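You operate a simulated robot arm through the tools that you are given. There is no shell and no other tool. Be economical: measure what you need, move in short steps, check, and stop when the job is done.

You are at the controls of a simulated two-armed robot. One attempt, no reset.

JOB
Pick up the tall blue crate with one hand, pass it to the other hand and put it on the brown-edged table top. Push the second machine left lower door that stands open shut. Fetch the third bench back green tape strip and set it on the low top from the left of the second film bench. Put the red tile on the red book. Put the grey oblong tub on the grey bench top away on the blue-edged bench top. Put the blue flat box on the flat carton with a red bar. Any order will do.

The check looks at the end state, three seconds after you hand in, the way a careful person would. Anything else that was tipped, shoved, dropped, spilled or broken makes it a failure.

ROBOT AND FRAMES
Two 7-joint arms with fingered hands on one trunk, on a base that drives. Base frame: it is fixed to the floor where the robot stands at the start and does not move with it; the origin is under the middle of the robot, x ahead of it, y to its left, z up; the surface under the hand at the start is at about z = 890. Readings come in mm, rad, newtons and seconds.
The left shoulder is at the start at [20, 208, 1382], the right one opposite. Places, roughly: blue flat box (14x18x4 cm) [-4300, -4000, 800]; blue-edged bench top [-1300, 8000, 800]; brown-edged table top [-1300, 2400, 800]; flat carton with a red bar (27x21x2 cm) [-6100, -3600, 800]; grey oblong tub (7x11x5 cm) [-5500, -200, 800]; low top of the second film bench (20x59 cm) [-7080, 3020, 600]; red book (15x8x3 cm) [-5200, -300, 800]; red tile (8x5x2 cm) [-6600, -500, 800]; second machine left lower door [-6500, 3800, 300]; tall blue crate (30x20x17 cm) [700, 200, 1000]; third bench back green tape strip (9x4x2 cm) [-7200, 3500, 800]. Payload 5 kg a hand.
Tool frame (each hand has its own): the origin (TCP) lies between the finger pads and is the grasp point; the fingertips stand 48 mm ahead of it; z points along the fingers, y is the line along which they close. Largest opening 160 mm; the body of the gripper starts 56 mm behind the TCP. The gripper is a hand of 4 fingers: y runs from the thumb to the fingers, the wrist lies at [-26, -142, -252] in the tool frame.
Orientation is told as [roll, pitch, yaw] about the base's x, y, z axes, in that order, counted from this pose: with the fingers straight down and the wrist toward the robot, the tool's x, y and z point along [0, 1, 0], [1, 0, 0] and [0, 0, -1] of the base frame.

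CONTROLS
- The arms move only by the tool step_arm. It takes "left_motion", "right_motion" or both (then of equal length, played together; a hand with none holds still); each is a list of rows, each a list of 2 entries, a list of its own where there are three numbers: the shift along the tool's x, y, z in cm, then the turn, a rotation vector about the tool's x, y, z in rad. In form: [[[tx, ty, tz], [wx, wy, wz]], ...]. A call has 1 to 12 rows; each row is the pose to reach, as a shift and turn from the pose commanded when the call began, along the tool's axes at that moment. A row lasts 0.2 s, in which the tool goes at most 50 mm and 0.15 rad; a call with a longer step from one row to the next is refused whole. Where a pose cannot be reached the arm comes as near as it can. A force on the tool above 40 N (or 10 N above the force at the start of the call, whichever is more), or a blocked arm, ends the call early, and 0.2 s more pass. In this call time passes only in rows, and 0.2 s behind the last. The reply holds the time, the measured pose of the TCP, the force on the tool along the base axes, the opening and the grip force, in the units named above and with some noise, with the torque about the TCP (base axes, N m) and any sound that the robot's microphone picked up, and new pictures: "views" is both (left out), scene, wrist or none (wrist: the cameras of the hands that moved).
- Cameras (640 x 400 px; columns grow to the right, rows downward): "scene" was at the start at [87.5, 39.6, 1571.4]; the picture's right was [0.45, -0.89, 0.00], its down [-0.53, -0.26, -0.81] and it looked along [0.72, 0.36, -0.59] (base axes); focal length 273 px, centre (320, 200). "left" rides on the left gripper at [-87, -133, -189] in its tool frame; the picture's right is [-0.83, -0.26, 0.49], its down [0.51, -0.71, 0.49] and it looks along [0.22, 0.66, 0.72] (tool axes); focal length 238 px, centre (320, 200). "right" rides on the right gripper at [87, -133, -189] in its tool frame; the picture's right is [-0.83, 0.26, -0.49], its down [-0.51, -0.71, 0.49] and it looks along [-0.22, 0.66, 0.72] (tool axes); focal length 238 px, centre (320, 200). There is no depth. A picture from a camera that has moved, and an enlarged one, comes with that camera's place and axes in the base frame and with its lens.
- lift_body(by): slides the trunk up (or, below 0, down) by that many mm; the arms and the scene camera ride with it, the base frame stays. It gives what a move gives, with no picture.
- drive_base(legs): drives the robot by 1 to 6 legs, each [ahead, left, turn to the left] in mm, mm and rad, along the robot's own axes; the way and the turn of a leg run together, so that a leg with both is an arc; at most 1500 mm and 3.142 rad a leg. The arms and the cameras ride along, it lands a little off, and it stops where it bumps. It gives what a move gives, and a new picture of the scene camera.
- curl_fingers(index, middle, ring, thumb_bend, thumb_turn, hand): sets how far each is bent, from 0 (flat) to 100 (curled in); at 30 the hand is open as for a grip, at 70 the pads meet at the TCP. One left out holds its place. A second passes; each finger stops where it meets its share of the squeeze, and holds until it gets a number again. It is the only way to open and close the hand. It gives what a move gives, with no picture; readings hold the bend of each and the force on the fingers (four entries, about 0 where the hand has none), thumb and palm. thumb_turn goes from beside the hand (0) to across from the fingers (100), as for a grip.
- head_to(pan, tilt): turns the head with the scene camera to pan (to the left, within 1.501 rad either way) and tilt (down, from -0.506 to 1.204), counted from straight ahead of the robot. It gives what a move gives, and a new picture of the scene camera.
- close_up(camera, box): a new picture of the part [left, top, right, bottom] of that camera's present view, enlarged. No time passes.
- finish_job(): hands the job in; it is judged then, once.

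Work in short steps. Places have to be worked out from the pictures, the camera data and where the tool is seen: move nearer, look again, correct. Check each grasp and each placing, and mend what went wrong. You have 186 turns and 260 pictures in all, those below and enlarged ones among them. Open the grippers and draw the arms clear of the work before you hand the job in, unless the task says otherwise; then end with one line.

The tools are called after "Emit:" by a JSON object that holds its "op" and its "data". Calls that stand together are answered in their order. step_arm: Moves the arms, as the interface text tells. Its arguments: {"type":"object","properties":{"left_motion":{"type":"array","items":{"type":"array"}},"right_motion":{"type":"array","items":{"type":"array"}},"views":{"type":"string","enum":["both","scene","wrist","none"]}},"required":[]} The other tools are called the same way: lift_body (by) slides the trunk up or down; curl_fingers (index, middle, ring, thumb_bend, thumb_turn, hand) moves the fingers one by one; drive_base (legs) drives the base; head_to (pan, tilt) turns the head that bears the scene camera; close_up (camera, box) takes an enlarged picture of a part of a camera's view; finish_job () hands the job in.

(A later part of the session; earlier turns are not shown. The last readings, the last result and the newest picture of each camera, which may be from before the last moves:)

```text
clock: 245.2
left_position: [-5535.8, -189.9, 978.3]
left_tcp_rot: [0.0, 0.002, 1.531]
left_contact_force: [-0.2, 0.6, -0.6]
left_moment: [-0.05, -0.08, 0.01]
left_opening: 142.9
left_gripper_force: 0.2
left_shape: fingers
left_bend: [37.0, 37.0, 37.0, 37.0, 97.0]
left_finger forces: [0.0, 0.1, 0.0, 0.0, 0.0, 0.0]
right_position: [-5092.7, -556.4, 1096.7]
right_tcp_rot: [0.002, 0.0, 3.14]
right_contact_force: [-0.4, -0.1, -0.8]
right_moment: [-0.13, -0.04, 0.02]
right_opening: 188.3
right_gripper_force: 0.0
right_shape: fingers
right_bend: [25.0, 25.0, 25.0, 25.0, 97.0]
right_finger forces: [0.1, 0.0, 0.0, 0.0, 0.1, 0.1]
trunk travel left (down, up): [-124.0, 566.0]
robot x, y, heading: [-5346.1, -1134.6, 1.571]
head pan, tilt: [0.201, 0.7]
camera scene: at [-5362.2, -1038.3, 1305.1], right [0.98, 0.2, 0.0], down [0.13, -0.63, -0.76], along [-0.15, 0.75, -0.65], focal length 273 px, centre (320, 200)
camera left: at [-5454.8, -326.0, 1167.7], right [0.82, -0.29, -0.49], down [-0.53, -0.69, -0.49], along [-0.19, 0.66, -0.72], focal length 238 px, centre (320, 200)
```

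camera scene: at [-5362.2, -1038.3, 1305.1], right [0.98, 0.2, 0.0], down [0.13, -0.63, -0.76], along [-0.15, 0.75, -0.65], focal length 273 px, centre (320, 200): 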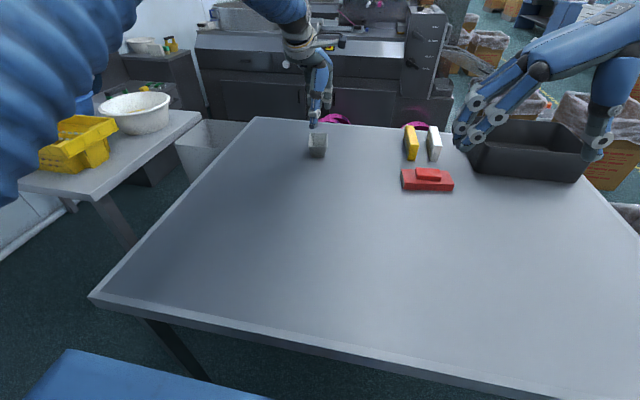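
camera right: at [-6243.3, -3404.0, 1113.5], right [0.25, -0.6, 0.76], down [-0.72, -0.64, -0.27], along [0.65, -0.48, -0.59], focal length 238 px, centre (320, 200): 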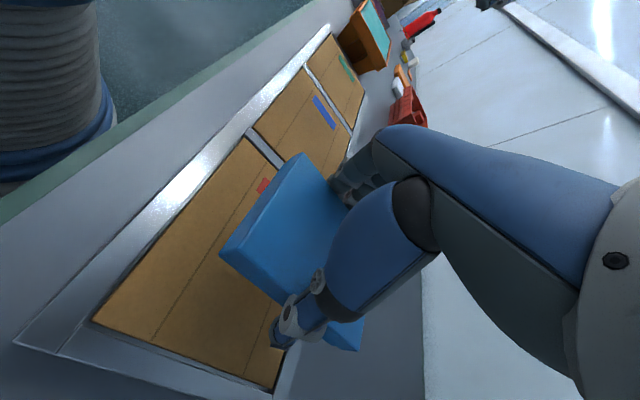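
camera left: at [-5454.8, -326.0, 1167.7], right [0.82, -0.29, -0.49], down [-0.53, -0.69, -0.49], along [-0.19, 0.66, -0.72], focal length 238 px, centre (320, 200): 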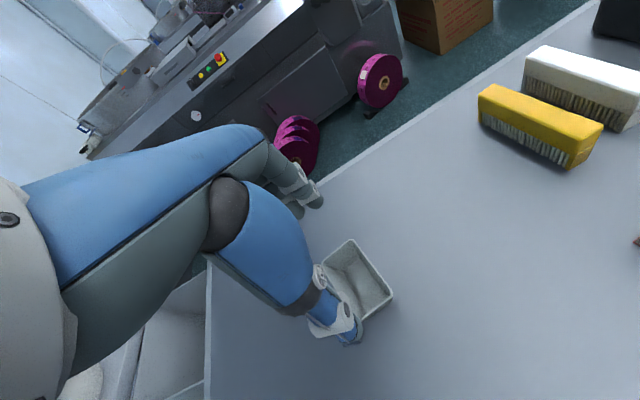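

The tub is turned about 12°; its centre ≈ [-5542,-195]. I turn the hand to match and go down around it.

Emit:
{"op": "step_arm", "data": {"left_motion": [[[0.3, -0.2, 2], [0, 0, -0.12]], [[0.6, -0.3, 4], [0, 0, -0.22]], [[0.6, -0.3, 7.5], [0, 0, -0.22]], [[0.6, -0.3, 10.5], [0, 0, -0.22]]]}}

```text
clock: 246.2
left_position: [-5542.3, -195.4, 875.1]
left_tcp_rot: [-0.001, -0.002, 1.751]
left_contact_force: [0.2, 0.8, 1.7]
left_moment: [-0.1, 0.01, -0.04]
left_opening: 142.8
left_gripper_force: 0.2
left_shape: fingers
left_bend: [37.0, 37.0, 37.0, 37.0, 97.0]
left_finger forces: [0.0, 0.0, 0.0, 0.0, 0.0, 0.0]
right_position: [-5090.9, -555.6, 1096.4]
right_tcp_rot: [-0.001, 0.001, 3.14]
right_contact_force: [0.4, 0.8, -0.1]
right_moment: [-0.05, -0.01, 0.02]
right_opening: 188.2
right_gripper_force: 0.0
right_shape: fingers
right_bend: [25.0, 25.0, 25.0, 25.0, 97.0]
right_finger forces: [0.1, 0.0, 0.0, 0.0, 0.0, 0.1]
trunk travel left (down, up): [-124.0, 566.0]
robot x, y, heading: [-5345.9, -1133.2, 1.572]
head pan, tilt: [0.201, 0.7]
camera scene: at [-5361.7, -1039.4, 1305.2], right [0.98, 0.2, 0.0], down [0.13, -0.63, -0.76], along [-0.15, 0.75, -0.64], focal length 273 px, centre (320, 200)
camera left: at [-5432.4, -310.1, 1065.2], right [0.87, -0.1, -0.49], down [-0.37, -0.79, -0.49], along [-0.33, 0.61, -0.72], focal length 238 px, centre (320, 200)
```

scene: 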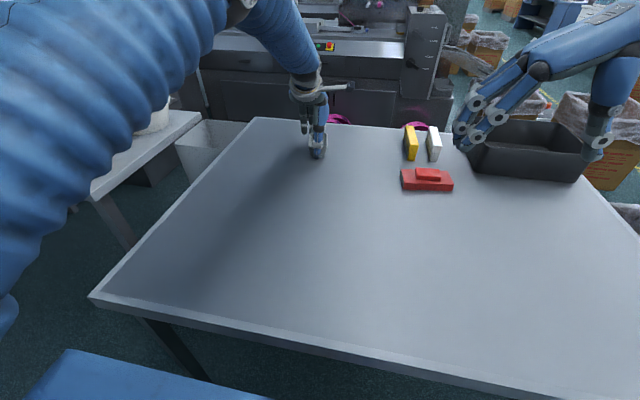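
left: 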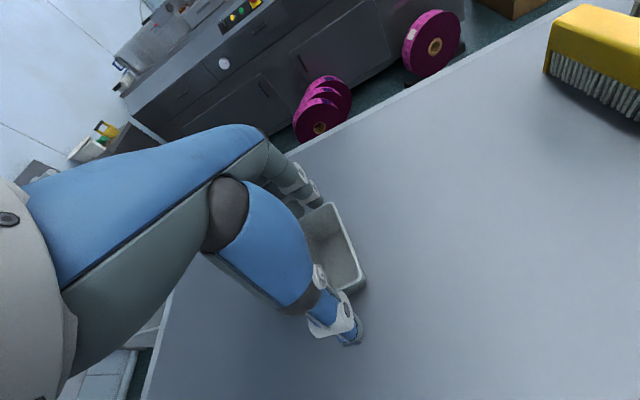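

The hand straddles the tub well. Down 1 cm more, then close.

Emit:
{"op": "step_arm", "data": {"left_motion": [[[0, 0, 0.5], [0, 0, 0]], [[0, 0, 1.0], [0, 0, 0]]], "views": "none"}}

Emit:
{"op": "curl_fingers", "data": {"hand": "left", "index": 60, "middle": 60, "ring": 60, "thumb_bend": 60}}

Emit:
{"op": "close_up", "data": {"camera": "left", "box": [220, 130, 440, 370]}}

```text
clock: 246.8
left_position: [-5541.8, -195.7, 864.0]
left_tcp_rot: [0.0, 0.0, 1.752]
left_contact_force: [-0.4, -0.1, -0.2]
left_moment: [0.0, 0.05, -0.02]
left_opening: 143.0
left_gripper_force: 0.1
left_shape: fingers
left_bend: [37.0, 37.0, 37.0, 37.0, 97.0]
left_finger forces: [0.0, 0.0, 0.1, 0.0, 0.1, 0.1]
right_position: [-5091.7, -557.3, 1097.5]
right_tcp_rot: [0.0, 0.003, 3.138]
right_contact_force: [0.4, 0.3, -0.2]
right_moment: [0.01, 0.02, 0.02]
right_opening: 188.1
right_gripper_force: 0.0
right_shape: fingers
right_bend: [25.0, 25.0, 25.0, 25.0, 97.0]
right_finger forces: [0.0, 0.1, 0.0, 0.1, 0.0, 0.0]
trunk travel left (down, up): [-124.0, 566.0]
robot x, y, heading: [-5347.3, -1135.3, 1.57]
head pan, tilt: [0.201, 0.7]
```

```text
clock: 247.8
left_position: [-5541.6, -195.5, 864.1]
left_tcp_rot: [0.0, 0.0, 1.751]
left_contact_force: [-0.3, -0.1, 1.8]
left_moment: [0.02, 0.05, 0.01]
left_opening: 109.0
left_gripper_force: 28.3
left_shape: fingers
left_bend: [42.0, 50.0, 60.0, 50.0, 96.0]
left_finger forces: [15.4, 11.7, 0.0, 0.0, 28.8, 0.0]
right_position: [-5091.7, -555.5, 1097.7]
right_tcp_rot: [-0.004, 0.0, 3.138]
right_contact_force: [0.5, -0.1, 0.2]
right_moment: [-0.03, 0.0, 0.01]
right_opening: 188.3
right_gripper_force: 0.0
right_shape: fingers
right_bend: [25.0, 25.0, 25.0, 25.0, 97.0]
right_finger forces: [0.1, 0.0, 0.0, 0.1, 0.1, 0.0]
trunk travel left (down, up): [-124.0, 566.0]
robot x, y, heading: [-5344.9, -1134.9, 1.57]
head pan, tilt: [0.201, 0.7]
```

```text
1.67 times, centred on (330, 250) of left
camera zoom: at [-5432.3, -310.6, 1054.4], right [0.87, -0.11, -0.49], down [-0.37, -0.79, -0.49], along [-0.33, 0.61, -0.72], focal length 397 px, centre (303, 117)
```

zoom: 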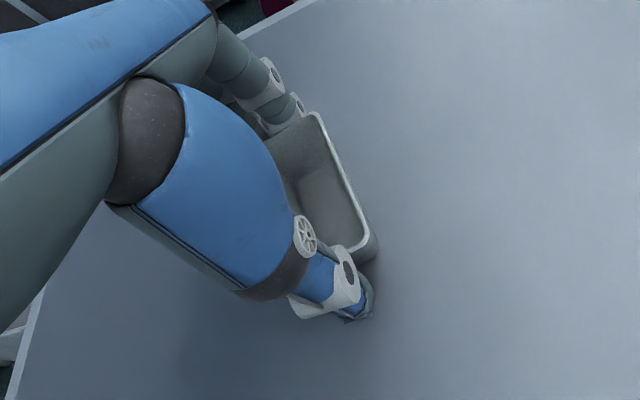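

Gripped at 109 mm with 28 N. I lift.

Emit:
{"op": "step_arm", "data": {"left_motion": [[[0, 0, -2], [0, 0, 0]], [[0, 0, -6], [0, 0, 0]], [[0, 0, -10], [0, 0, 0]]]}}

```text
clock: 248.6
left_position: [-5540.6, -197.9, 964.5]
left_tcp_rot: [0.001, 0.002, 1.751]
left_contact_force: [0.4, -0.6, -0.6]
left_moment: [0.11, 0.0, 0.03]
left_opening: 108.8
left_gripper_force: 27.5
left_shape: fingers
left_bend: [42.0, 50.0, 60.0, 50.0, 96.0]
left_finger forces: [15.4, 11.8, 0.0, 0.0, 28.4, 0.0]
right_position: [-5091.4, -557.4, 1098.5]
right_tcp_rot: [-0.002, 0.0, 3.138]
right_contact_force: [0.0, -0.2, 0.1]
right_moment: [0.08, -0.02, -0.03]
right_opening: 188.1
right_gripper_force: 0.1
right_shape: fingers
right_bend: [25.0, 25.0, 25.0, 25.0, 97.0]
right_finger forces: [0.0, 0.0, 0.0, 0.1, 0.0, 0.0]
trunk travel left (down, up): [-124.0, 566.0]
robot x, y, heading: [-5343.8, -1133.4, 1.569]
head pan, tilt: [0.201, 0.7]
camera scene: at [-5361.7, -1040.5, 1305.4], right [0.98, 0.2, 0.0], down [0.13, -0.63, -0.77], along [-0.15, 0.75, -0.64], focal length 273 px, centre (320, 200)
camera left: at [-5431.7, -312.8, 1155.2], right [0.87, -0.11, -0.49], down [-0.37, -0.79, -0.49], along [-0.33, 0.6, -0.72], focal length 238 px, centre (320, 200)
```

scene: 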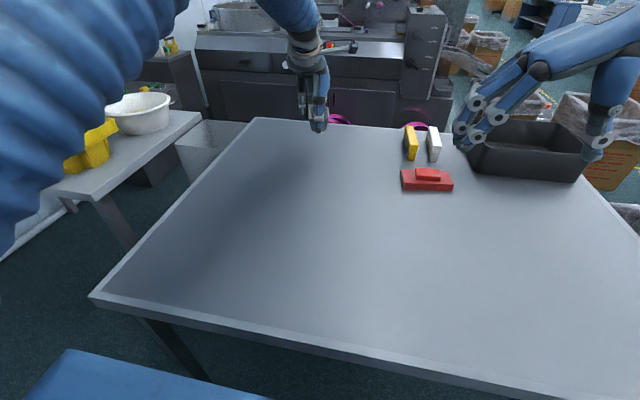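
left: 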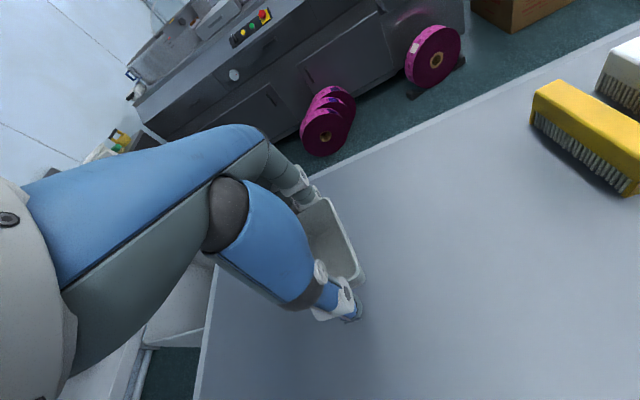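

The tub is held. I raise the trunk, pull the arm in, and drive back east around the trolley.

Emit:
{"op": "lift_body", "data": {"by": 280}}

Emit:
{"op": "step_arm", "data": {"left_motion": [[[0.5, -4.3, 0], [0, 0, 0]], [[1.1, -8.7, 0], [0, 0, 0]], [[1.6, -13, 0], [0, 0, 0]], [[2.2, -17.4, 0], [0, 0, 0]], [[2.7, -21.7, 0], [0, 0, 0]], [[3.2, -26, 0], [0, 0, 0]], [[3.8, -30.4, 0], [0, 0, 0]], [[4.3, -34.8, 0], [0, 0, 0]]], "views": "none"}}

Emit:
{"op": "drive_base", "data": {"legs": [[-350, 0, 0], [0, -1500, 0], [0, -1450, 0], [1300, 0, 0], [1000, 0, 0]]}}

Emit:
{"op": "head_to", "data": {"pan": 0.6, "tilt": 0.35}}

```text
clock: 251.4
left_position: [-5540.5, -196.5, 1245.7]
left_tcp_rot: [0.0, -0.001, 1.751]
left_contact_force: [0.7, -0.3, -0.8]
left_moment: [0.02, -0.03, 0.01]
left_opening: 108.8
left_gripper_force: 28.2
left_shape: fingers
left_bend: [42.0, 50.0, 60.0, 50.0, 96.0]
left_finger forces: [15.4, 11.7, 0.0, 0.1, 28.4, 0.0]
right_position: [-5089.9, -556.8, 1376.6]
right_tcp_rot: [0.001, -0.001, 3.139]
right_contact_force: [0.3, -0.4, -0.3]
right_moment: [0.0, -0.01, -0.03]
right_opening: 188.0
right_gripper_force: 0.1
right_shape: fingers
right_bend: [25.0, 25.0, 25.0, 25.0, 97.0]
right_finger forces: [0.0, 0.0, 0.1, 0.1, 0.0, 0.1]
trunk travel left (down, up): [-404.0, 286.0]
robot x, y, heading: [-5342.8, -1129.2, 1.576]
head pan, tilt: [0.201, 0.7]
```

```text
clock: 253.2
left_position: [-5522.5, -549.0, 1249.8]
left_tcp_rot: [-0.001, -0.001, 1.751]
left_contact_force: [0.1, -0.9, -0.1]
left_moment: [0.05, 0.06, 0.05]
left_opening: 108.7
left_gripper_force: 27.3
left_shape: fingers
left_bend: [42.0, 50.0, 60.0, 50.0, 96.0]
left_finger forces: [15.4, 11.4, 0.0, 0.1, 27.9, 0.1]
right_position: [-5091.3, -558.6, 1380.3]
right_tcp_rot: [-0.004, -0.001, 3.138]
right_contact_force: [-0.1, -1.7, 1.3]
right_moment: [0.14, 0.02, -0.04]
right_opening: 188.3
right_gripper_force: 0.0
right_shape: fingers
right_bend: [25.0, 25.0, 25.0, 25.0, 97.0]
right_finger forces: [0.0, 0.0, 0.0, 0.0, 0.1, 0.0]
trunk travel left (down, up): [-404.0, 286.0]
robot x, y, heading: [-5344.1, -1137.1, 1.568]
head pan, tilt: [0.201, 0.7]
```

```text
clock: 280.3
left_position: [-2571.5, 1393.8, 1247.8]
left_tcp_rot: [0.001, 0.001, 1.778]
left_contact_force: [-0.8, 0.5, -0.1]
left_moment: [-0.02, 0.01, -0.01]
left_opening: 108.7
left_gripper_force: 27.7
left_shape: fingers
left_bend: [42.0, 50.0, 60.0, 50.0, 96.0]
left_finger forces: [15.3, 11.3, 0.0, 0.0, 27.9, 0.0]
right_position: [-2140.6, 1394.7, 1377.6]
right_tcp_rot: [0.0, -0.001, -3.116]
right_contact_force: [-0.3, -0.1, 0.1]
right_moment: [0.01, -0.01, 0.0]
right_opening: 188.2
right_gripper_force: 0.1
right_shape: fingers
right_bend: [25.0, 25.0, 25.0, 25.0, 97.0]
right_finger forces: [0.1, 0.0, 0.0, 0.1, 0.0, 0.0]
trunk travel left (down, up): [-404.0, 286.0]
robot x, y, heading: [-2377.6, 811.5, 1.595]
head pan, tilt: [0.201, 0.7]
camera scene: at [-2396.9, 905.5, 1585.3], right [0.97, 0.23, 0.0], down [0.15, -0.63, -0.76], along [-0.17, 0.74, -0.64], focal length 273 px, centre (320, 200)
```

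scene: 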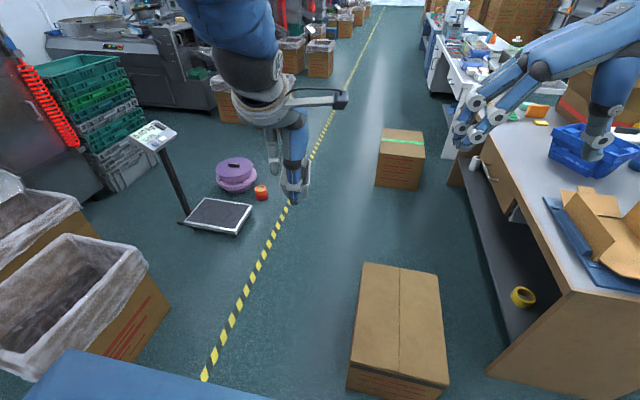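

```text
clock: 281.2
left_position: [-2570.8, 1391.6, 1248.3]
left_tcp_rot: [0.001, 0.0, 1.778]
left_contact_force: [-0.6, 0.0, -0.6]
left_moment: [0.02, -0.02, -0.04]
left_opening: 108.7
left_gripper_force: 27.3
left_shape: fingers
left_bend: [42.0, 50.0, 60.0, 50.0, 96.0]
left_finger forces: [15.3, 11.4, 0.0, 0.0, 27.9, 0.0]
right_position: [-2140.2, 1396.3, 1377.9]
right_tcp_rot: [-0.001, 0.0, -3.116]
right_contact_force: [-0.6, -1.0, 0.7]
right_moment: [0.01, 0.02, 0.01]
right_opening: 188.3
right_gripper_force: 0.0
right_shape: fingers
right_bend: [25.0, 25.0, 25.0, 25.0, 97.0]
right_finger forces: [0.1, 0.0, 0.1, 0.0, 0.1, 0.0]
trunk travel left (down, up): [-404.0, 286.0]
robot x, y, heading: [-2374.4, 813.5, 1.595]
head pan, tilt: [0.6, 0.351]
camera scene: at [-2432.2, 897.6, 1616.6], right [0.81, 0.59, 0.0], down [0.2, -0.28, -0.94], along [-0.55, 0.76, -0.34], focal length 273 px, centre (320, 200)
```

scene: 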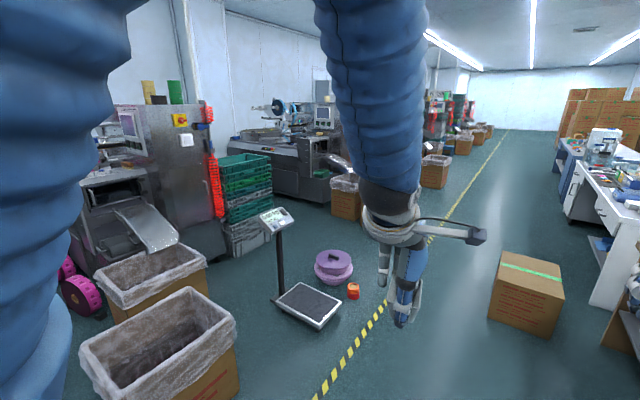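

I see the lane between pot/scale and cartons (x ≈ −2870) and the aisle before machine 2 at y ≈ 2900–4000. I drive to [-2870,3250] and turn west.

Emit:
{"op": "drive_base", "data": {"legs": [[0, 480, -0.02], [1300, 0, 0], [1120, 0, 0], [0, 0, 1.57]]}}

Emit:
{"op": "head_to", "data": {"pan": 0.0, "tilt": 0.4}}

```text
clock: 299.3
left_position: [-3446.2, 3009.3, 1247.0]
left_tcp_rot: [0.0, 0.001, -2.946]
left_contact_force: [0.4, -0.3, 0.3]
left_moment: [-0.02, -0.01, 0.02]
left_opening: 108.2
left_gripper_force: 26.1
left_shape: fingers
left_bend: [42.0, 50.0, 60.0, 51.0, 96.0]
left_finger forces: [14.8, 10.8, 0.0, 0.1, 26.5, 0.0]
right_position: [-3443.1, 3440.3, 1377.9]
right_tcp_rot: [-0.003, 0.0, -1.556]
right_contact_force: [-0.1, -0.4, 0.0]
right_moment: [-0.01, 0.01, 0.0]
right_opening: 188.3
right_gripper_force: 0.1
right_shape: fingers
right_bend: [25.0, 25.0, 25.0, 25.0, 97.0]
right_finger forces: [0.0, 0.1, 0.0, 0.0, 0.0, 0.0]
trunk travel left (down, up): [-404.0, 286.0]
robot x, y, heading: [-2859.9, 3199.7, -3.122]
head pan, tilt: [0.6, 0.351]
camera scene: at [-2950.0, 3144.9, 1616.7], right [-0.58, 0.82, 0.0], down [0.28, 0.2, -0.94], along [-0.77, -0.54, -0.34], focal length 273 px, centre (320, 200)
```

scene: 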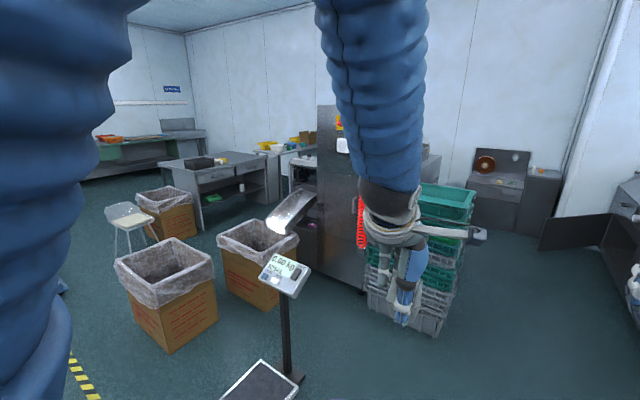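

```text
clock: 300.3
left_position: [-3446.2, 3009.6, 1247.6]
left_tcp_rot: [0.0, -0.001, -2.944]
left_contact_force: [-0.1, 0.3, 0.1]
left_moment: [0.01, 0.01, 0.0]
left_opening: 108.2
left_gripper_force: 26.1
left_shape: fingers
left_bend: [42.0, 50.0, 60.0, 51.0, 96.0]
left_finger forces: [14.9, 10.8, 0.0, 0.2, 26.5, 0.1]
right_position: [-3442.9, 3440.1, 1378.3]
right_tcp_rot: [-0.001, 0.0, -1.554]
right_contact_force: [0.2, 0.0, 0.4]
right_moment: [-0.02, -0.03, 0.02]
right_opening: 188.4
right_gripper_force: 0.0
right_shape: fingers
right_bend: [25.0, 25.0, 25.0, 25.0, 97.0]
right_finger forces: [0.1, 0.0, 0.0, 0.1, 0.0, 0.0]
trunk travel left (down, up): [-404.0, 286.0]
robot x, y, heading: [-2864.7, 3197.2, -3.125]
head pan, tilt: [0.0, 0.4]
camera scene: at [-2966.6, 3197.3, 1612.1], right [-0.02, 1.0, 0.0], down [0.39, 0.01, -0.92], along [-0.92, -0.02, -0.39], focal length 273 px, centre (320, 200)
```

scene: 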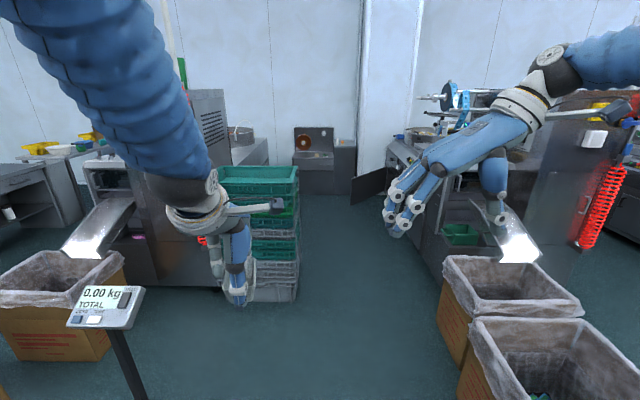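

The aisle leads to the film bench at the back and the open lower door of machine 2 is seen at its right. I align at y ≈ 3480 and drive to x ≈ −5300.

Emit:
{"op": "drive_base", "data": {"legs": [[0, -290, -0.016], [1300, 0, 0], [1130, 0, 0]]}}

Emit:
{"op": "head_to", "data": {"pan": 0.0, "tilt": 0.6}}

```text
clock: 313.9
left_position: [-5904.5, 3269.3, 1248.5]
left_tcp_rot: [0.0, 0.001, -2.945]
left_contact_force: [0.5, 0.3, -0.4]
left_moment: [0.02, -0.02, 0.01]
left_opening: 108.1
left_gripper_force: 26.7
left_shape: fingers
left_bend: [42.0, 50.0, 60.0, 51.0, 96.0]
left_finger forces: [14.9, 10.7, 0.0, 0.1, 26.5, 0.0]
right_position: [-5903.6, 3699.8, 1377.7]
right_tcp_rot: [-0.002, -0.001, -1.553]
right_contact_force: [-0.4, -0.2, -0.4]
right_moment: [-0.01, 0.01, 0.01]
right_opening: 188.3
right_gripper_force: 0.0
right_shape: fingers
right_bend: [25.0, 25.0, 25.0, 25.0, 97.0]
right_finger forces: [0.0, 0.0, 0.0, 0.0, 0.1, 0.1]
trunk travel left (down, up): [-404.0, 286.0]
robot x, y, heading: [-5320.8, 3458.1, -3.12]
head pan, tilt: [0.0, 0.4]
camera scene: at [-5425.8, 3458.1, 1612.1], right [-0.02, 1.0, 0.0], down [0.39, 0.01, -0.92], along [-0.92, -0.02, -0.39], focal length 273 px, centre (320, 200)
```

scene: 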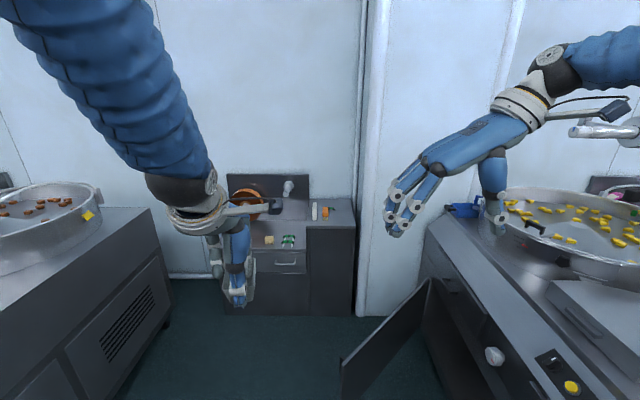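

```text
clock: 314.6
left_position: [-5904.4, 3268.8, 1247.5]
left_tcp_rot: [-0.001, -0.002, -2.942]
left_contact_force: [0.3, -0.9, -0.6]
left_moment: [0.03, 0.07, 0.0]
left_opening: 107.8
left_gripper_force: 26.3
left_shape: fingers
left_bend: [42.0, 50.0, 60.0, 51.0, 96.0]
left_finger forces: [14.9, 10.8, 0.0, 0.1, 26.5, 0.0]
right_position: [-5903.3, 3701.2, 1377.7]
right_tcp_rot: [-0.001, 0.001, -1.555]
right_contact_force: [0.7, -0.5, 0.4]
right_moment: [-0.02, 0.0, 0.0]
right_opening: 188.3
right_gripper_force: 0.1
right_shape: fingers
right_bend: [25.0, 25.0, 25.0, 25.0, 97.0]
right_finger forces: [0.0, 0.0, 0.1, 0.0, 0.0, 0.1]
trunk travel left (down, up): [-404.0, 286.0]
robot x, y, heading: [-5320.3, 3462.1, -3.12]
head pan, tilt: [0.0, 0.6]
camera scene: at [-5421.4, 3458.2, 1593.9], right [-0.02, 1.0, 0.0], down [0.56, 0.01, -0.83], along [-0.83, -0.02, -0.56], focal length 273 px, centre (320, 200)
```

scene: 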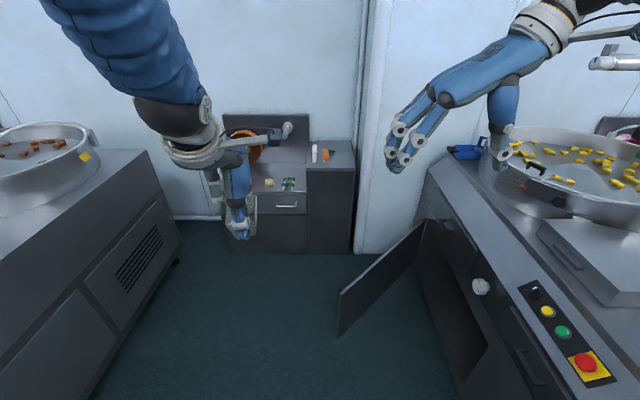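

I take a close look at the film bench and the door.

Emit:
{"op": "close_up", "data": {"camera": "scene", "box": [210, 110, 370, 260]}}

Emit:
{"op": "close_up", "data": {"camera": "scene", "box": [310, 180, 530, 400]}}

```text
2.67 times, centred on (290, 185) of scene
camera zoom: at [-5421.4, 3458.2, 1593.9], right [-0.02, 1.0, 0.0], down [0.56, 0.01, -0.83], along [-0.83, -0.02, -0.56], focal length 727 px, centre (400, 240)
```

zoom: 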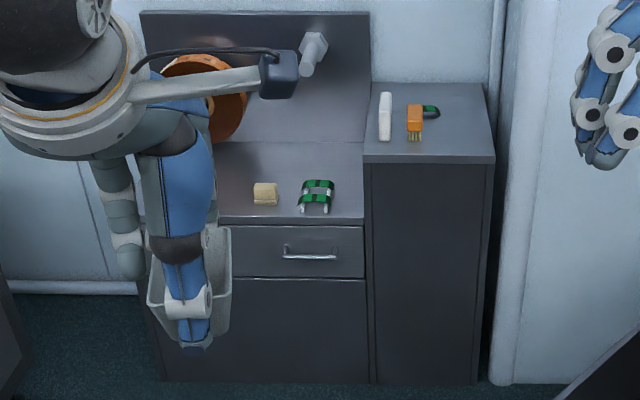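

```text
1.82 times, centred on (420, 290) of scene
camera zoom: at [-5421.4, 3458.2, 1593.9], right [-0.02, 1.0, 0.0], down [0.56, 0.01, -0.83], along [-0.83, -0.02, -0.56], focal length 496 px, centre (138, 36)
```

zoom: 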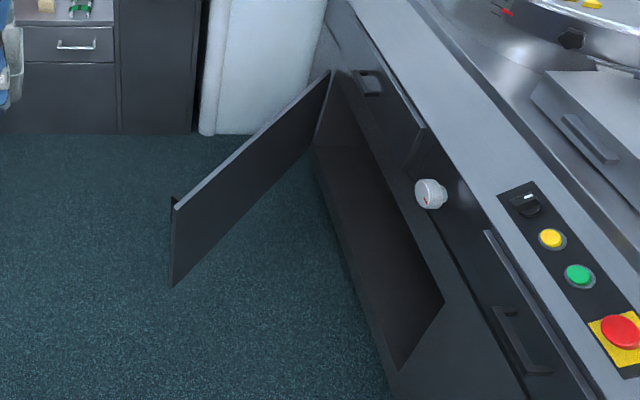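

Geometry: the door (z ≈ 100–500) is hinged at [-6811,4102], its free edge at [-6253,3535] (open about 45°). I'll go south of it facing +y, and push it shut with the right hand by driving forward. First get into position.

Emit:
{"op": "drive_base", "data": {"legs": [[600, 450, 0], [0, 0, -1.59], [0, 540, 0], [-230, 0, 0]]}}

Emit:
{"op": "head_to", "data": {"pan": -0.1, "tilt": 0.7}}

```text
clock: 326.6
left_position: [-6627.1, 3375.4, 1247.2]
left_tcp_rot: [0.001, -0.001, 1.732]
left_contact_force: [-0.1, 0.0, -0.6]
left_moment: [0.01, -0.02, 0.0]
left_opening: 107.5
left_gripper_force: 25.2
left_shape: fingers
left_bend: [42.0, 50.0, 60.0, 51.0, 96.0]
left_finger forces: [14.7, 10.4, 0.1, 0.0, 25.9, 0.0]
right_position: [-6196.8, 3358.9, 1378.9]
right_tcp_rot: [0.0, 0.0, 3.122]
right_contact_force: [-0.9, -0.3, -0.1]
right_moment: [0.08, -0.01, 0.0]
right_opening: 188.4
right_gripper_force: 0.1
right_shape: fingers
right_bend: [25.0, 25.0, 25.0, 25.0, 97.0]
right_finger forces: [0.0, 0.0, 0.1, 0.0, 0.1, 0.1]
trunk travel left (down, up): [-404.0, 286.0]
robot x, y, heading: [-6458.0, 2783.1, 1.553]
head pan, tilt: [0.0, 0.6]
camera scene: at [-6458.3, 2884.7, 1593.9], right [1.0, -0.02, 0.0], down [-0.01, -0.56, -0.83], along [0.01, 0.82, -0.56], focal length 273 px, centre (320, 200)
```

scene: 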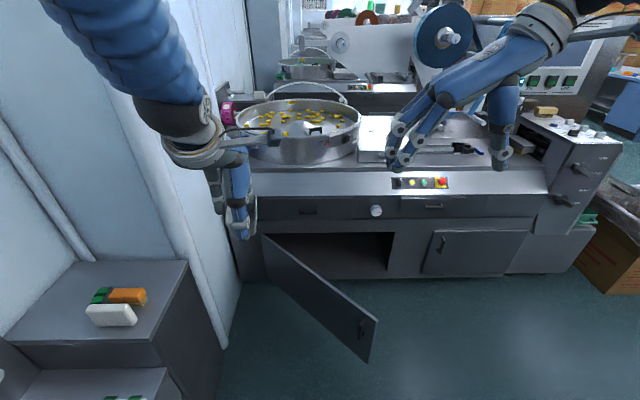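

```text
clock: 327.3
left_position: [-6627.0, 3374.5, 1247.9]
left_tcp_rot: [-0.001, 0.0, 1.734]
left_contact_force: [-0.1, -0.1, 0.6]
left_moment: [0.07, 0.0, 0.01]
left_opening: 107.6
left_gripper_force: 25.4
left_shape: fingers
left_bend: [42.0, 50.0, 60.0, 51.0, 96.0]
left_finger forces: [14.7, 10.4, 0.0, 0.0, 25.9, 0.0]
right_position: [-6197.0, 3358.8, 1378.6]
right_tcp_rot: [-0.002, 0.001, 3.124]
right_contact_force: [0.1, -1.1, -0.5]
right_moment: [0.04, 0.02, -0.04]
right_opening: 188.3
right_gripper_force: 0.0
right_shape: fingers
right_bend: [25.0, 25.0, 25.0, 25.0, 97.0]
right_finger forces: [0.0, 0.0, 0.0, 0.0, 0.0, 0.0]
trunk travel left (down, up): [-404.0, 286.0]
robot x, y, heading: [-6459.7, 2787.9, 1.551]
head pan, tilt: [-0.099, 0.7]
camera scene: at [-6450.0, 2880.2, 1585.4], right [0.99, -0.12, 0.0], down [-0.08, -0.64, -0.77], along [0.09, 0.76, -0.64], focal length 273 px, centre (320, 200)
```

scene: 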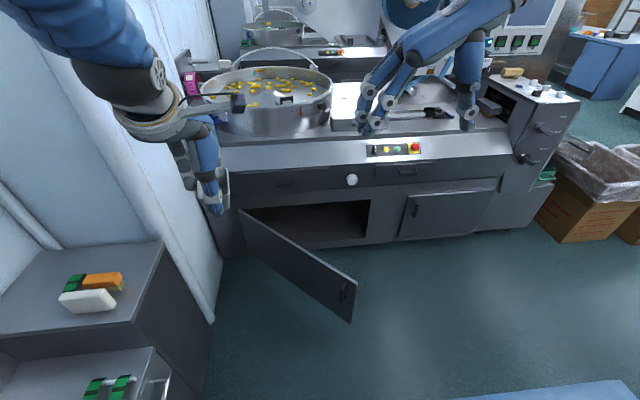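

Very clear view: free edge ≈ [-6205,3550], hinge ≈ [-6795,4131]. I lower the trunk fully, make a fist with the right hand and turn it forward.

Emit:
{"op": "lift_body", "data": {"by": -395}}

Emit:
{"op": "curl_fingers", "data": {"hand": "right", "index": 75, "middle": 75, "ring": 75, "thumb_bend": 60}}

Emit:
{"op": "step_arm", "data": {"right_motion": [[[-0.5, 1.1, 1.2], [0, 0, 0.13]], [[-1, 2.2, 2.5], [0, 0, 0.26]], [[-1.5, 3.3, 3.7], [0, 0, 0.39]], [[-1.9, 4.5, 5], [0, 0, 0.52]], [[-2.4, 5.6, 6.2], [0, 0, 0.65]], [[-2.9, 6.7, 7.5], [0, 0, 0.78]], [[-3.4, 7.8, 8.7], [0, 0, 0.91]], [[-3.9, 8.9, 10], [0, 0, 1.04]], [[-4.4, 10, 11.2], [0, 0, 1.17]], [[-4.8, 11.2, 12.5], [0, 0, 1.3]], [[-5.3, 12.3, 13.7], [0, 0, 1.43]], [[-5.8, 13.4, 15], [0, 0, 1.56]]], "views": "scene"}}

```text
clock: 331.1
left_position: [-6627.7, 3375.8, 853.8]
left_tcp_rot: [0.0, 0.0, 1.733]
left_contact_force: [0.8, -0.8, 0.3]
left_moment: [-0.02, -0.02, 0.01]
left_opening: 107.8
left_gripper_force: 25.1
left_shape: fingers
left_bend: [42.0, 50.0, 60.0, 51.0, 96.0]
left_finger forces: [14.8, 10.5, 0.1, 0.0, 25.9, 0.1]
right_position: [-6196.6, 3359.0, 983.8]
right_tcp_rot: [-0.002, 0.002, 3.123]
right_contact_force: [-0.7, 0.8, 0.4]
right_moment: [-0.01, 0.02, 0.0]
right_opening: 188.1
right_gripper_force: 0.0
right_shape: fingers
right_bend: [25.0, 25.0, 25.0, 25.0, 97.0]
right_finger forces: [0.0, 0.0, 0.0, 0.0, 0.0, 0.1]
trunk travel left (down, up): [-9.0, 681.0]
robot x, y, heading: [-6460.4, 2789.2, 1.553]
head pan, tilt: [-0.099, 0.7]
```

```text
clock: 332.1
left_position: [-6627.0, 3374.7, 852.2]
left_tcp_rot: [0.0, 0.0, 1.732]
left_contact_force: [-0.4, -0.7, -0.4]
left_moment: [0.0, 0.0, -0.01]
left_opening: 107.6
left_gripper_force: 25.1
left_shape: fingers
left_bend: [42.0, 50.0, 60.0, 51.0, 96.0]
left_finger forces: [14.7, 10.5, 0.0, 0.0, 25.9, 0.1]
right_position: [-6196.8, 3358.1, 983.1]
right_tcp_rot: [-0.002, 0.001, 3.123]
right_contact_force: [0.3, 0.5, -0.5]
right_moment: [0.04, 0.02, -0.02]
right_opening: 18.2
right_gripper_force: 0.1
right_shape: fingers
right_bend: [75.0, 75.0, 75.0, 60.0, 97.0]
right_finger forces: [0.0, 0.0, 0.1, 0.1, 0.0, 0.0]
trunk travel left (down, up): [-9.0, 681.0]
robot x, y, heading: [-6462.5, 2787.0, 1.553]
head pan, tilt: [-0.099, 0.7]
```

```text
clock: 334.7
left_position: [-6625.9, 3376.6, 852.4]
left_tcp_rot: [0.001, -0.001, 1.731]
left_contact_force: [-0.7, -0.3, 0.1]
left_moment: [-0.04, -0.1, -0.04]
left_opening: 107.3
left_gripper_force: 25.9
left_shape: fingers
left_bend: [42.0, 50.0, 60.0, 51.0, 96.0]
left_finger forces: [14.7, 10.4, 0.0, 0.1, 25.9, 0.0]
right_position: [-6331.0, 3420.6, 834.6]
right_tcp_rot: [-0.001, -0.001, 1.56]
right_contact_force: [0.3, 1.1, 0.1]
right_moment: [-0.03, -0.02, 0.04]
right_opening: 18.1
right_gripper_force: 0.0
right_shape: fingers
right_bend: [75.0, 75.0, 75.0, 60.0, 97.0]
right_finger forces: [0.0, 0.0, 0.0, 0.0, 0.1, 0.0]
trunk travel left (down, up): [-9.0, 681.0]
robot x, y, heading: [-6460.0, 2786.9, 1.549]
head pan, tilt: [-0.099, 0.7]
camera scene: at [-6450.8, 2881.1, 1190.2], right [0.99, -0.12, 0.0], down [-0.07, -0.64, -0.76], along [0.09, 0.76, -0.64], focal length 273 px, centre (320, 200)
```

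scene: 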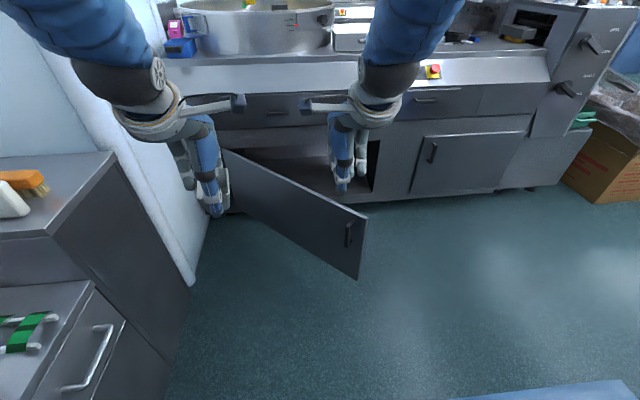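

I lower the right fist in front of the door to z ≈ 430, tilted forward.

Emit:
{"op": "step_arm", "data": {"right_motion": [[[0, 1.2, 3.4], [-0.067, 0, 0]], [[0, 2.4, 6.8], [-0.133, 0, 0]], [[0, 3.6, 10.2], [-0.2, 0, 0]], [[0, 4.8, 13.6], [-0.267, 0, 0]], [[0, 6, 17], [-0.333, 0, 0]], [[0, 7.2, 20.4], [-0.4, 0, 0]], [[0, 8.4, 23.8], [-0.467, 0, 0]], [[0, 9.6, 27.2], [-0.533, 0, 0]], [[0, 10.8, 30.6], [-0.6, 0, 0]], [[0, 12, 34], [-0.667, 0, 0]], [[0, 13.2, 37.4], [-0.733, 0, 0]], [[0, 14.4, 40.5], [-0.8, 0, 0]]]}}

```text
clock: 337.3
left_position: [-6626.9, 3376.3, 852.2]
left_tcp_rot: [0.0, 0.001, 1.731]
left_contact_force: [-0.3, 1.0, -0.1]
left_moment: [0.02, 0.0, -0.02]
left_opening: 107.5
left_gripper_force: 25.8
left_shape: fingers
left_bend: [42.0, 50.0, 60.0, 51.0, 96.0]
left_finger forces: [14.7, 10.4, 0.0, 0.0, 25.9, 0.0]
right_position: [-6326.4, 3565.6, 426.8]
right_tcp_rot: [0.0, -0.802, 1.563]
right_contact_force: [-0.4, 2.4, 1.5]
right_moment: [-0.23, 0.0, 0.01]
right_opening: 17.7
right_gripper_force: 0.0
right_shape: fingers
right_bend: [75.0, 75.0, 75.0, 60.0, 97.0]
right_finger forces: [0.0, 0.1, 0.0, 0.0, 0.1, 0.0]
trunk travel left (down, up): [-9.0, 681.0]
robot x, y, heading: [-6458.9, 2784.8, 1.554]
head pan, tilt: [-0.099, 0.7]
camera scene: at [-6449.9, 2881.4, 1190.2], right [0.99, -0.12, 0.0], down [-0.08, -0.64, -0.76], along [0.09, 0.76, -0.64], focal length 273 px, centre (320, 200)
camera right: at [-6415.9, 3337.7, 463.4], right [0.83, -0.18, 0.52], down [0.5, -0.14, -0.85], along [0.23, 0.97, -0.03], focal length 238 px, centre (320, 200)
```

scene: 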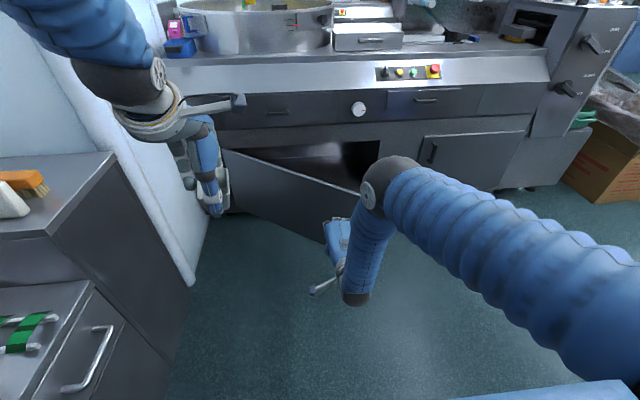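
right: 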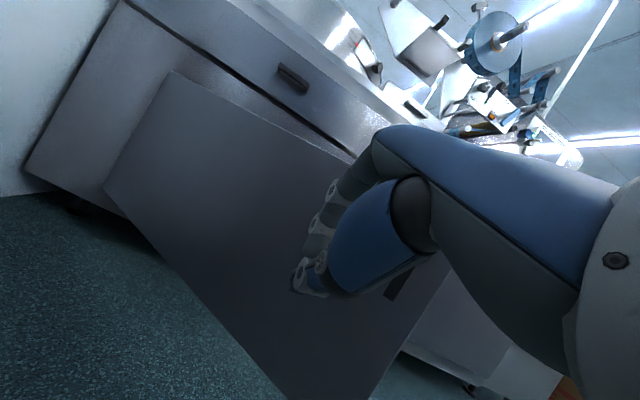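

Right fist is low in front of the door. I pull the left hand back for clearance, then push by driving a short way.

Emit:
{"op": "step_arm", "data": {"left_motion": [[[0, -3.3, -3.5], [0, 0, 0]], [[0, -6.6, -7], [0, 0, 0]], [[0, -10, -10.5], [0, 0, 0]]], "views": "none"}}

Emit:
{"op": "drive_base", "data": {"legs": [[220, 0, 0.015]]}}

```text
clock: 338.1
left_position: [-6618.0, 3345.0, 866.6]
left_tcp_rot: [-0.009, 0.049, 1.723]
left_contact_force: [0.1, 1.0, -0.8]
left_moment: [0.01, -0.03, 0.0]
left_opening: 107.5
left_gripper_force: 25.5
left_shape: fingers
left_bend: [42.0, 50.0, 60.0, 51.0, 96.0]
left_finger forces: [15.1, 10.4, 0.0, 0.0, 26.2, 0.1]
left hand out of reach, approached as far as the arm can: row 1, 2, 3
right_position: [-6325.6, 3564.3, 425.8]
right_tcp_rot: [0.001, -0.801, 1.562]
right_contact_force: [0.2, -0.2, -1.0]
right_moment: [-0.01, 0.01, 0.01]
right_opening: 18.1
right_gripper_force: 0.0
right_shape: fingers
right_bend: [75.0, 75.0, 75.0, 60.0, 97.0]
right_finger forces: [0.1, 0.0, 0.1, 0.1, 0.0, 0.1]
trunk travel left (down, up): [-9.0, 681.0]
robot x, y, heading: [-6458.8, 2786.5, 1.555]
head pan, tilt: [-0.099, 0.7]
```

```text
clock: 339.8
left_position: [-6622.4, 3563.1, 866.8]
left_tcp_rot: [-0.008, 0.049, 1.735]
left_contact_force: [-0.4, 0.1, -1.0]
left_moment: [-0.05, 0.0, 0.01]
left_opening: 107.6
left_gripper_force: 25.8
left_shape: fingers
left_bend: [42.0, 50.0, 60.0, 51.0, 96.0]
left_finger forces: [15.0, 10.3, 0.0, 0.0, 26.1, 0.1]
right_position: [-6333.2, 3783.6, 426.5]
right_tcp_rot: [-0.001, -0.802, 1.574]
right_contact_force: [-0.4, 0.0, 0.4]
right_moment: [-0.02, 0.03, 0.0]
right_opening: 18.1
right_gripper_force: 0.1
right_shape: fingers
right_bend: [75.0, 75.0, 75.0, 60.0, 97.0]
right_finger forces: [0.0, 0.0, 0.0, 0.0, 0.1, 0.0]
trunk travel left (down, up): [-9.0, 681.0]
robot x, y, heading: [-6454.3, 3003.7, 1.566]
head pan, tilt: [-0.099, 0.7]
camera scene: at [-6448.6, 3100.1, 1190.2], right [0.99, -0.11, 0.0], down [-0.07, -0.64, -0.76], along [0.08, 0.76, -0.64], focal length 273 px, centre (320, 200)
```

scene: 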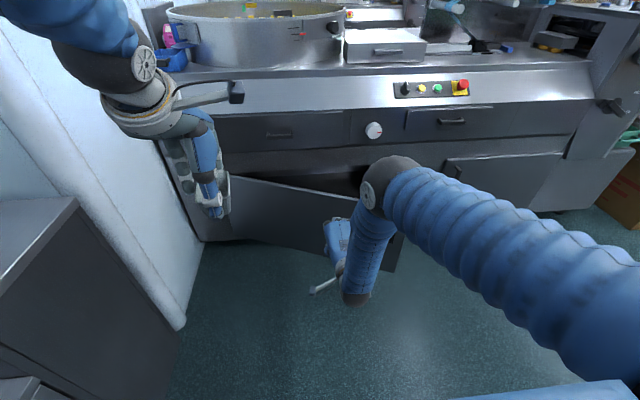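

The door swings shut freely. I drive another 190 mm.

Emit:
{"op": "drive_base", "data": {"legs": [[190, 0, 0]]}}

```text
clock: 341.3
left_position: [-6621.7, 3756.7, 865.8]
left_tcp_rot: [-0.009, 0.049, 1.737]
left_contact_force: [0.5, -0.6, -1.1]
left_moment: [-0.05, 0.01, -0.05]
left_opening: 107.1
left_gripper_force: 26.3
left_shape: fingers
left_bend: [42.0, 50.0, 60.0, 51.0, 96.0]
left_finger forces: [15.0, 10.3, 0.1, 0.0, 26.2, 0.0]
right_position: [-6330.9, 3977.4, 426.9]
right_tcp_rot: [0.001, -0.8, 1.573]
right_contact_force: [0.9, 0.3, -1.2]
right_moment: [-0.01, 0.02, 0.01]
right_opening: 17.9
right_gripper_force: 0.1
right_shape: fingers
right_bend: [75.0, 75.0, 75.0, 60.0, 97.0]
right_finger forces: [0.0, 0.0, 0.0, 0.0, 0.0, 0.0]
trunk travel left (down, up): [-9.0, 681.0]
robot x, y, heading: [-6455.0, 3201.3, 1.563]
head pan, tilt: [-0.099, 0.7]
camera scene: at [-6447.4, 3294.9, 1190.1], right [0.99, -0.11, 0.0], down [-0.07, -0.64, -0.76], along [0.08, 0.76, -0.64], focal length 273 px, centre (320, 200)
```

scene: 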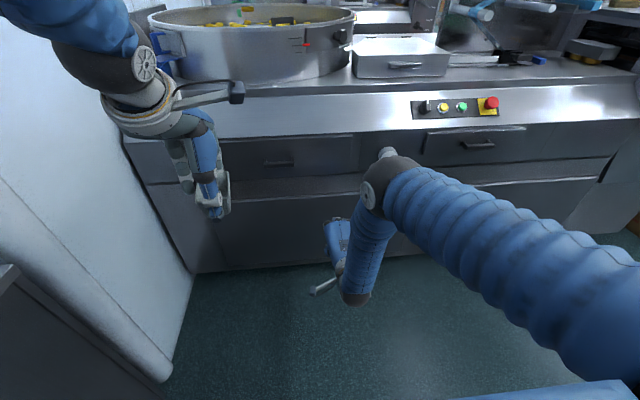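

Nearly shut. I push the last stretch with the arm in small steps.

Emit:
{"op": "step_arm", "data": {"right_motion": [[[0, 1.4, 1.4], [0, 0, 0]], [[0, 2.8, 2.9], [0, 0, 0]], [[0, 4.2, 4.3], [0, 0, 0]], [[0, 5.6, 5.7], [0, 0, 0]]]}}

```text
clock: 342.4
left_position: [-6621.0, 3755.6, 866.8]
left_tcp_rot: [-0.008, 0.049, 1.733]
left_contact_force: [0.0, 0.2, -0.5]
left_moment: [-0.06, 0.02, 0.0]
left_opening: 107.2
left_gripper_force: 26.5
left_shape: fingers
left_bend: [42.0, 50.0, 60.0, 51.0, 96.0]
left_finger forces: [15.0, 10.5, 0.1, 0.1, 26.2, 0.1]
right_position: [-6334.1, 4049.4, 422.4]
right_tcp_rot: [0.001, -0.793, 1.571]
right_contact_force: [0.0, -23.2, 4.9]
right_moment: [1.37, -0.08, -0.32]
right_opening: 18.2
right_gripper_force: 12.0
right_shape: fingers
right_bend: [75.0, 75.0, 75.0, 60.0, 97.0]
right_finger forces: [0.0, 23.2, 0.1, 0.0, 0.0, 0.1]
trunk travel left (down, up): [-9.0, 681.0]
robot x, y, heading: [-6456.5, 3195.7, 1.565]
head pan, tilt: [-0.099, 0.7]
stopped in row 4 (right hand): the force on the tool passed its limit at 46 N (the readings are from after the stop); the commanded pose is now the measured one
camera scene: at [-6447.3, 3292.9, 1190.4], right [0.99, -0.11, 0.0], down [-0.07, -0.64, -0.77], along [0.08, 0.76, -0.64], focal length 273 px, centre (320, 200)
camera right: at [-6420.3, 3821.1, 460.8], right [0.84, -0.16, 0.52], down [0.51, -0.15, -0.85], along [0.22, 0.98, -0.04], focal length 238 px, centre (320, 200)
```

scene: 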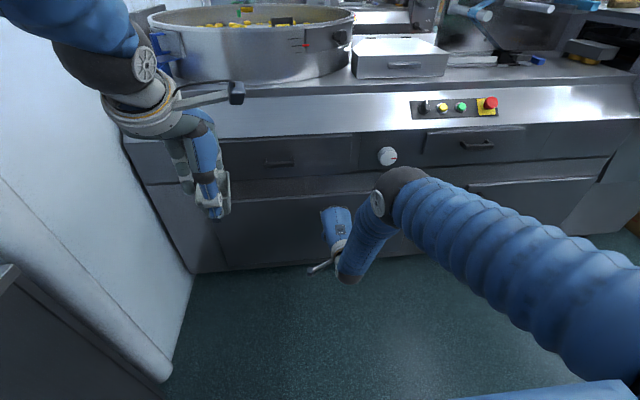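
right: 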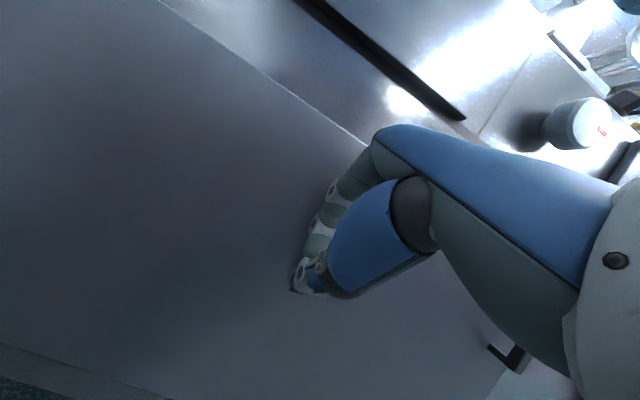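

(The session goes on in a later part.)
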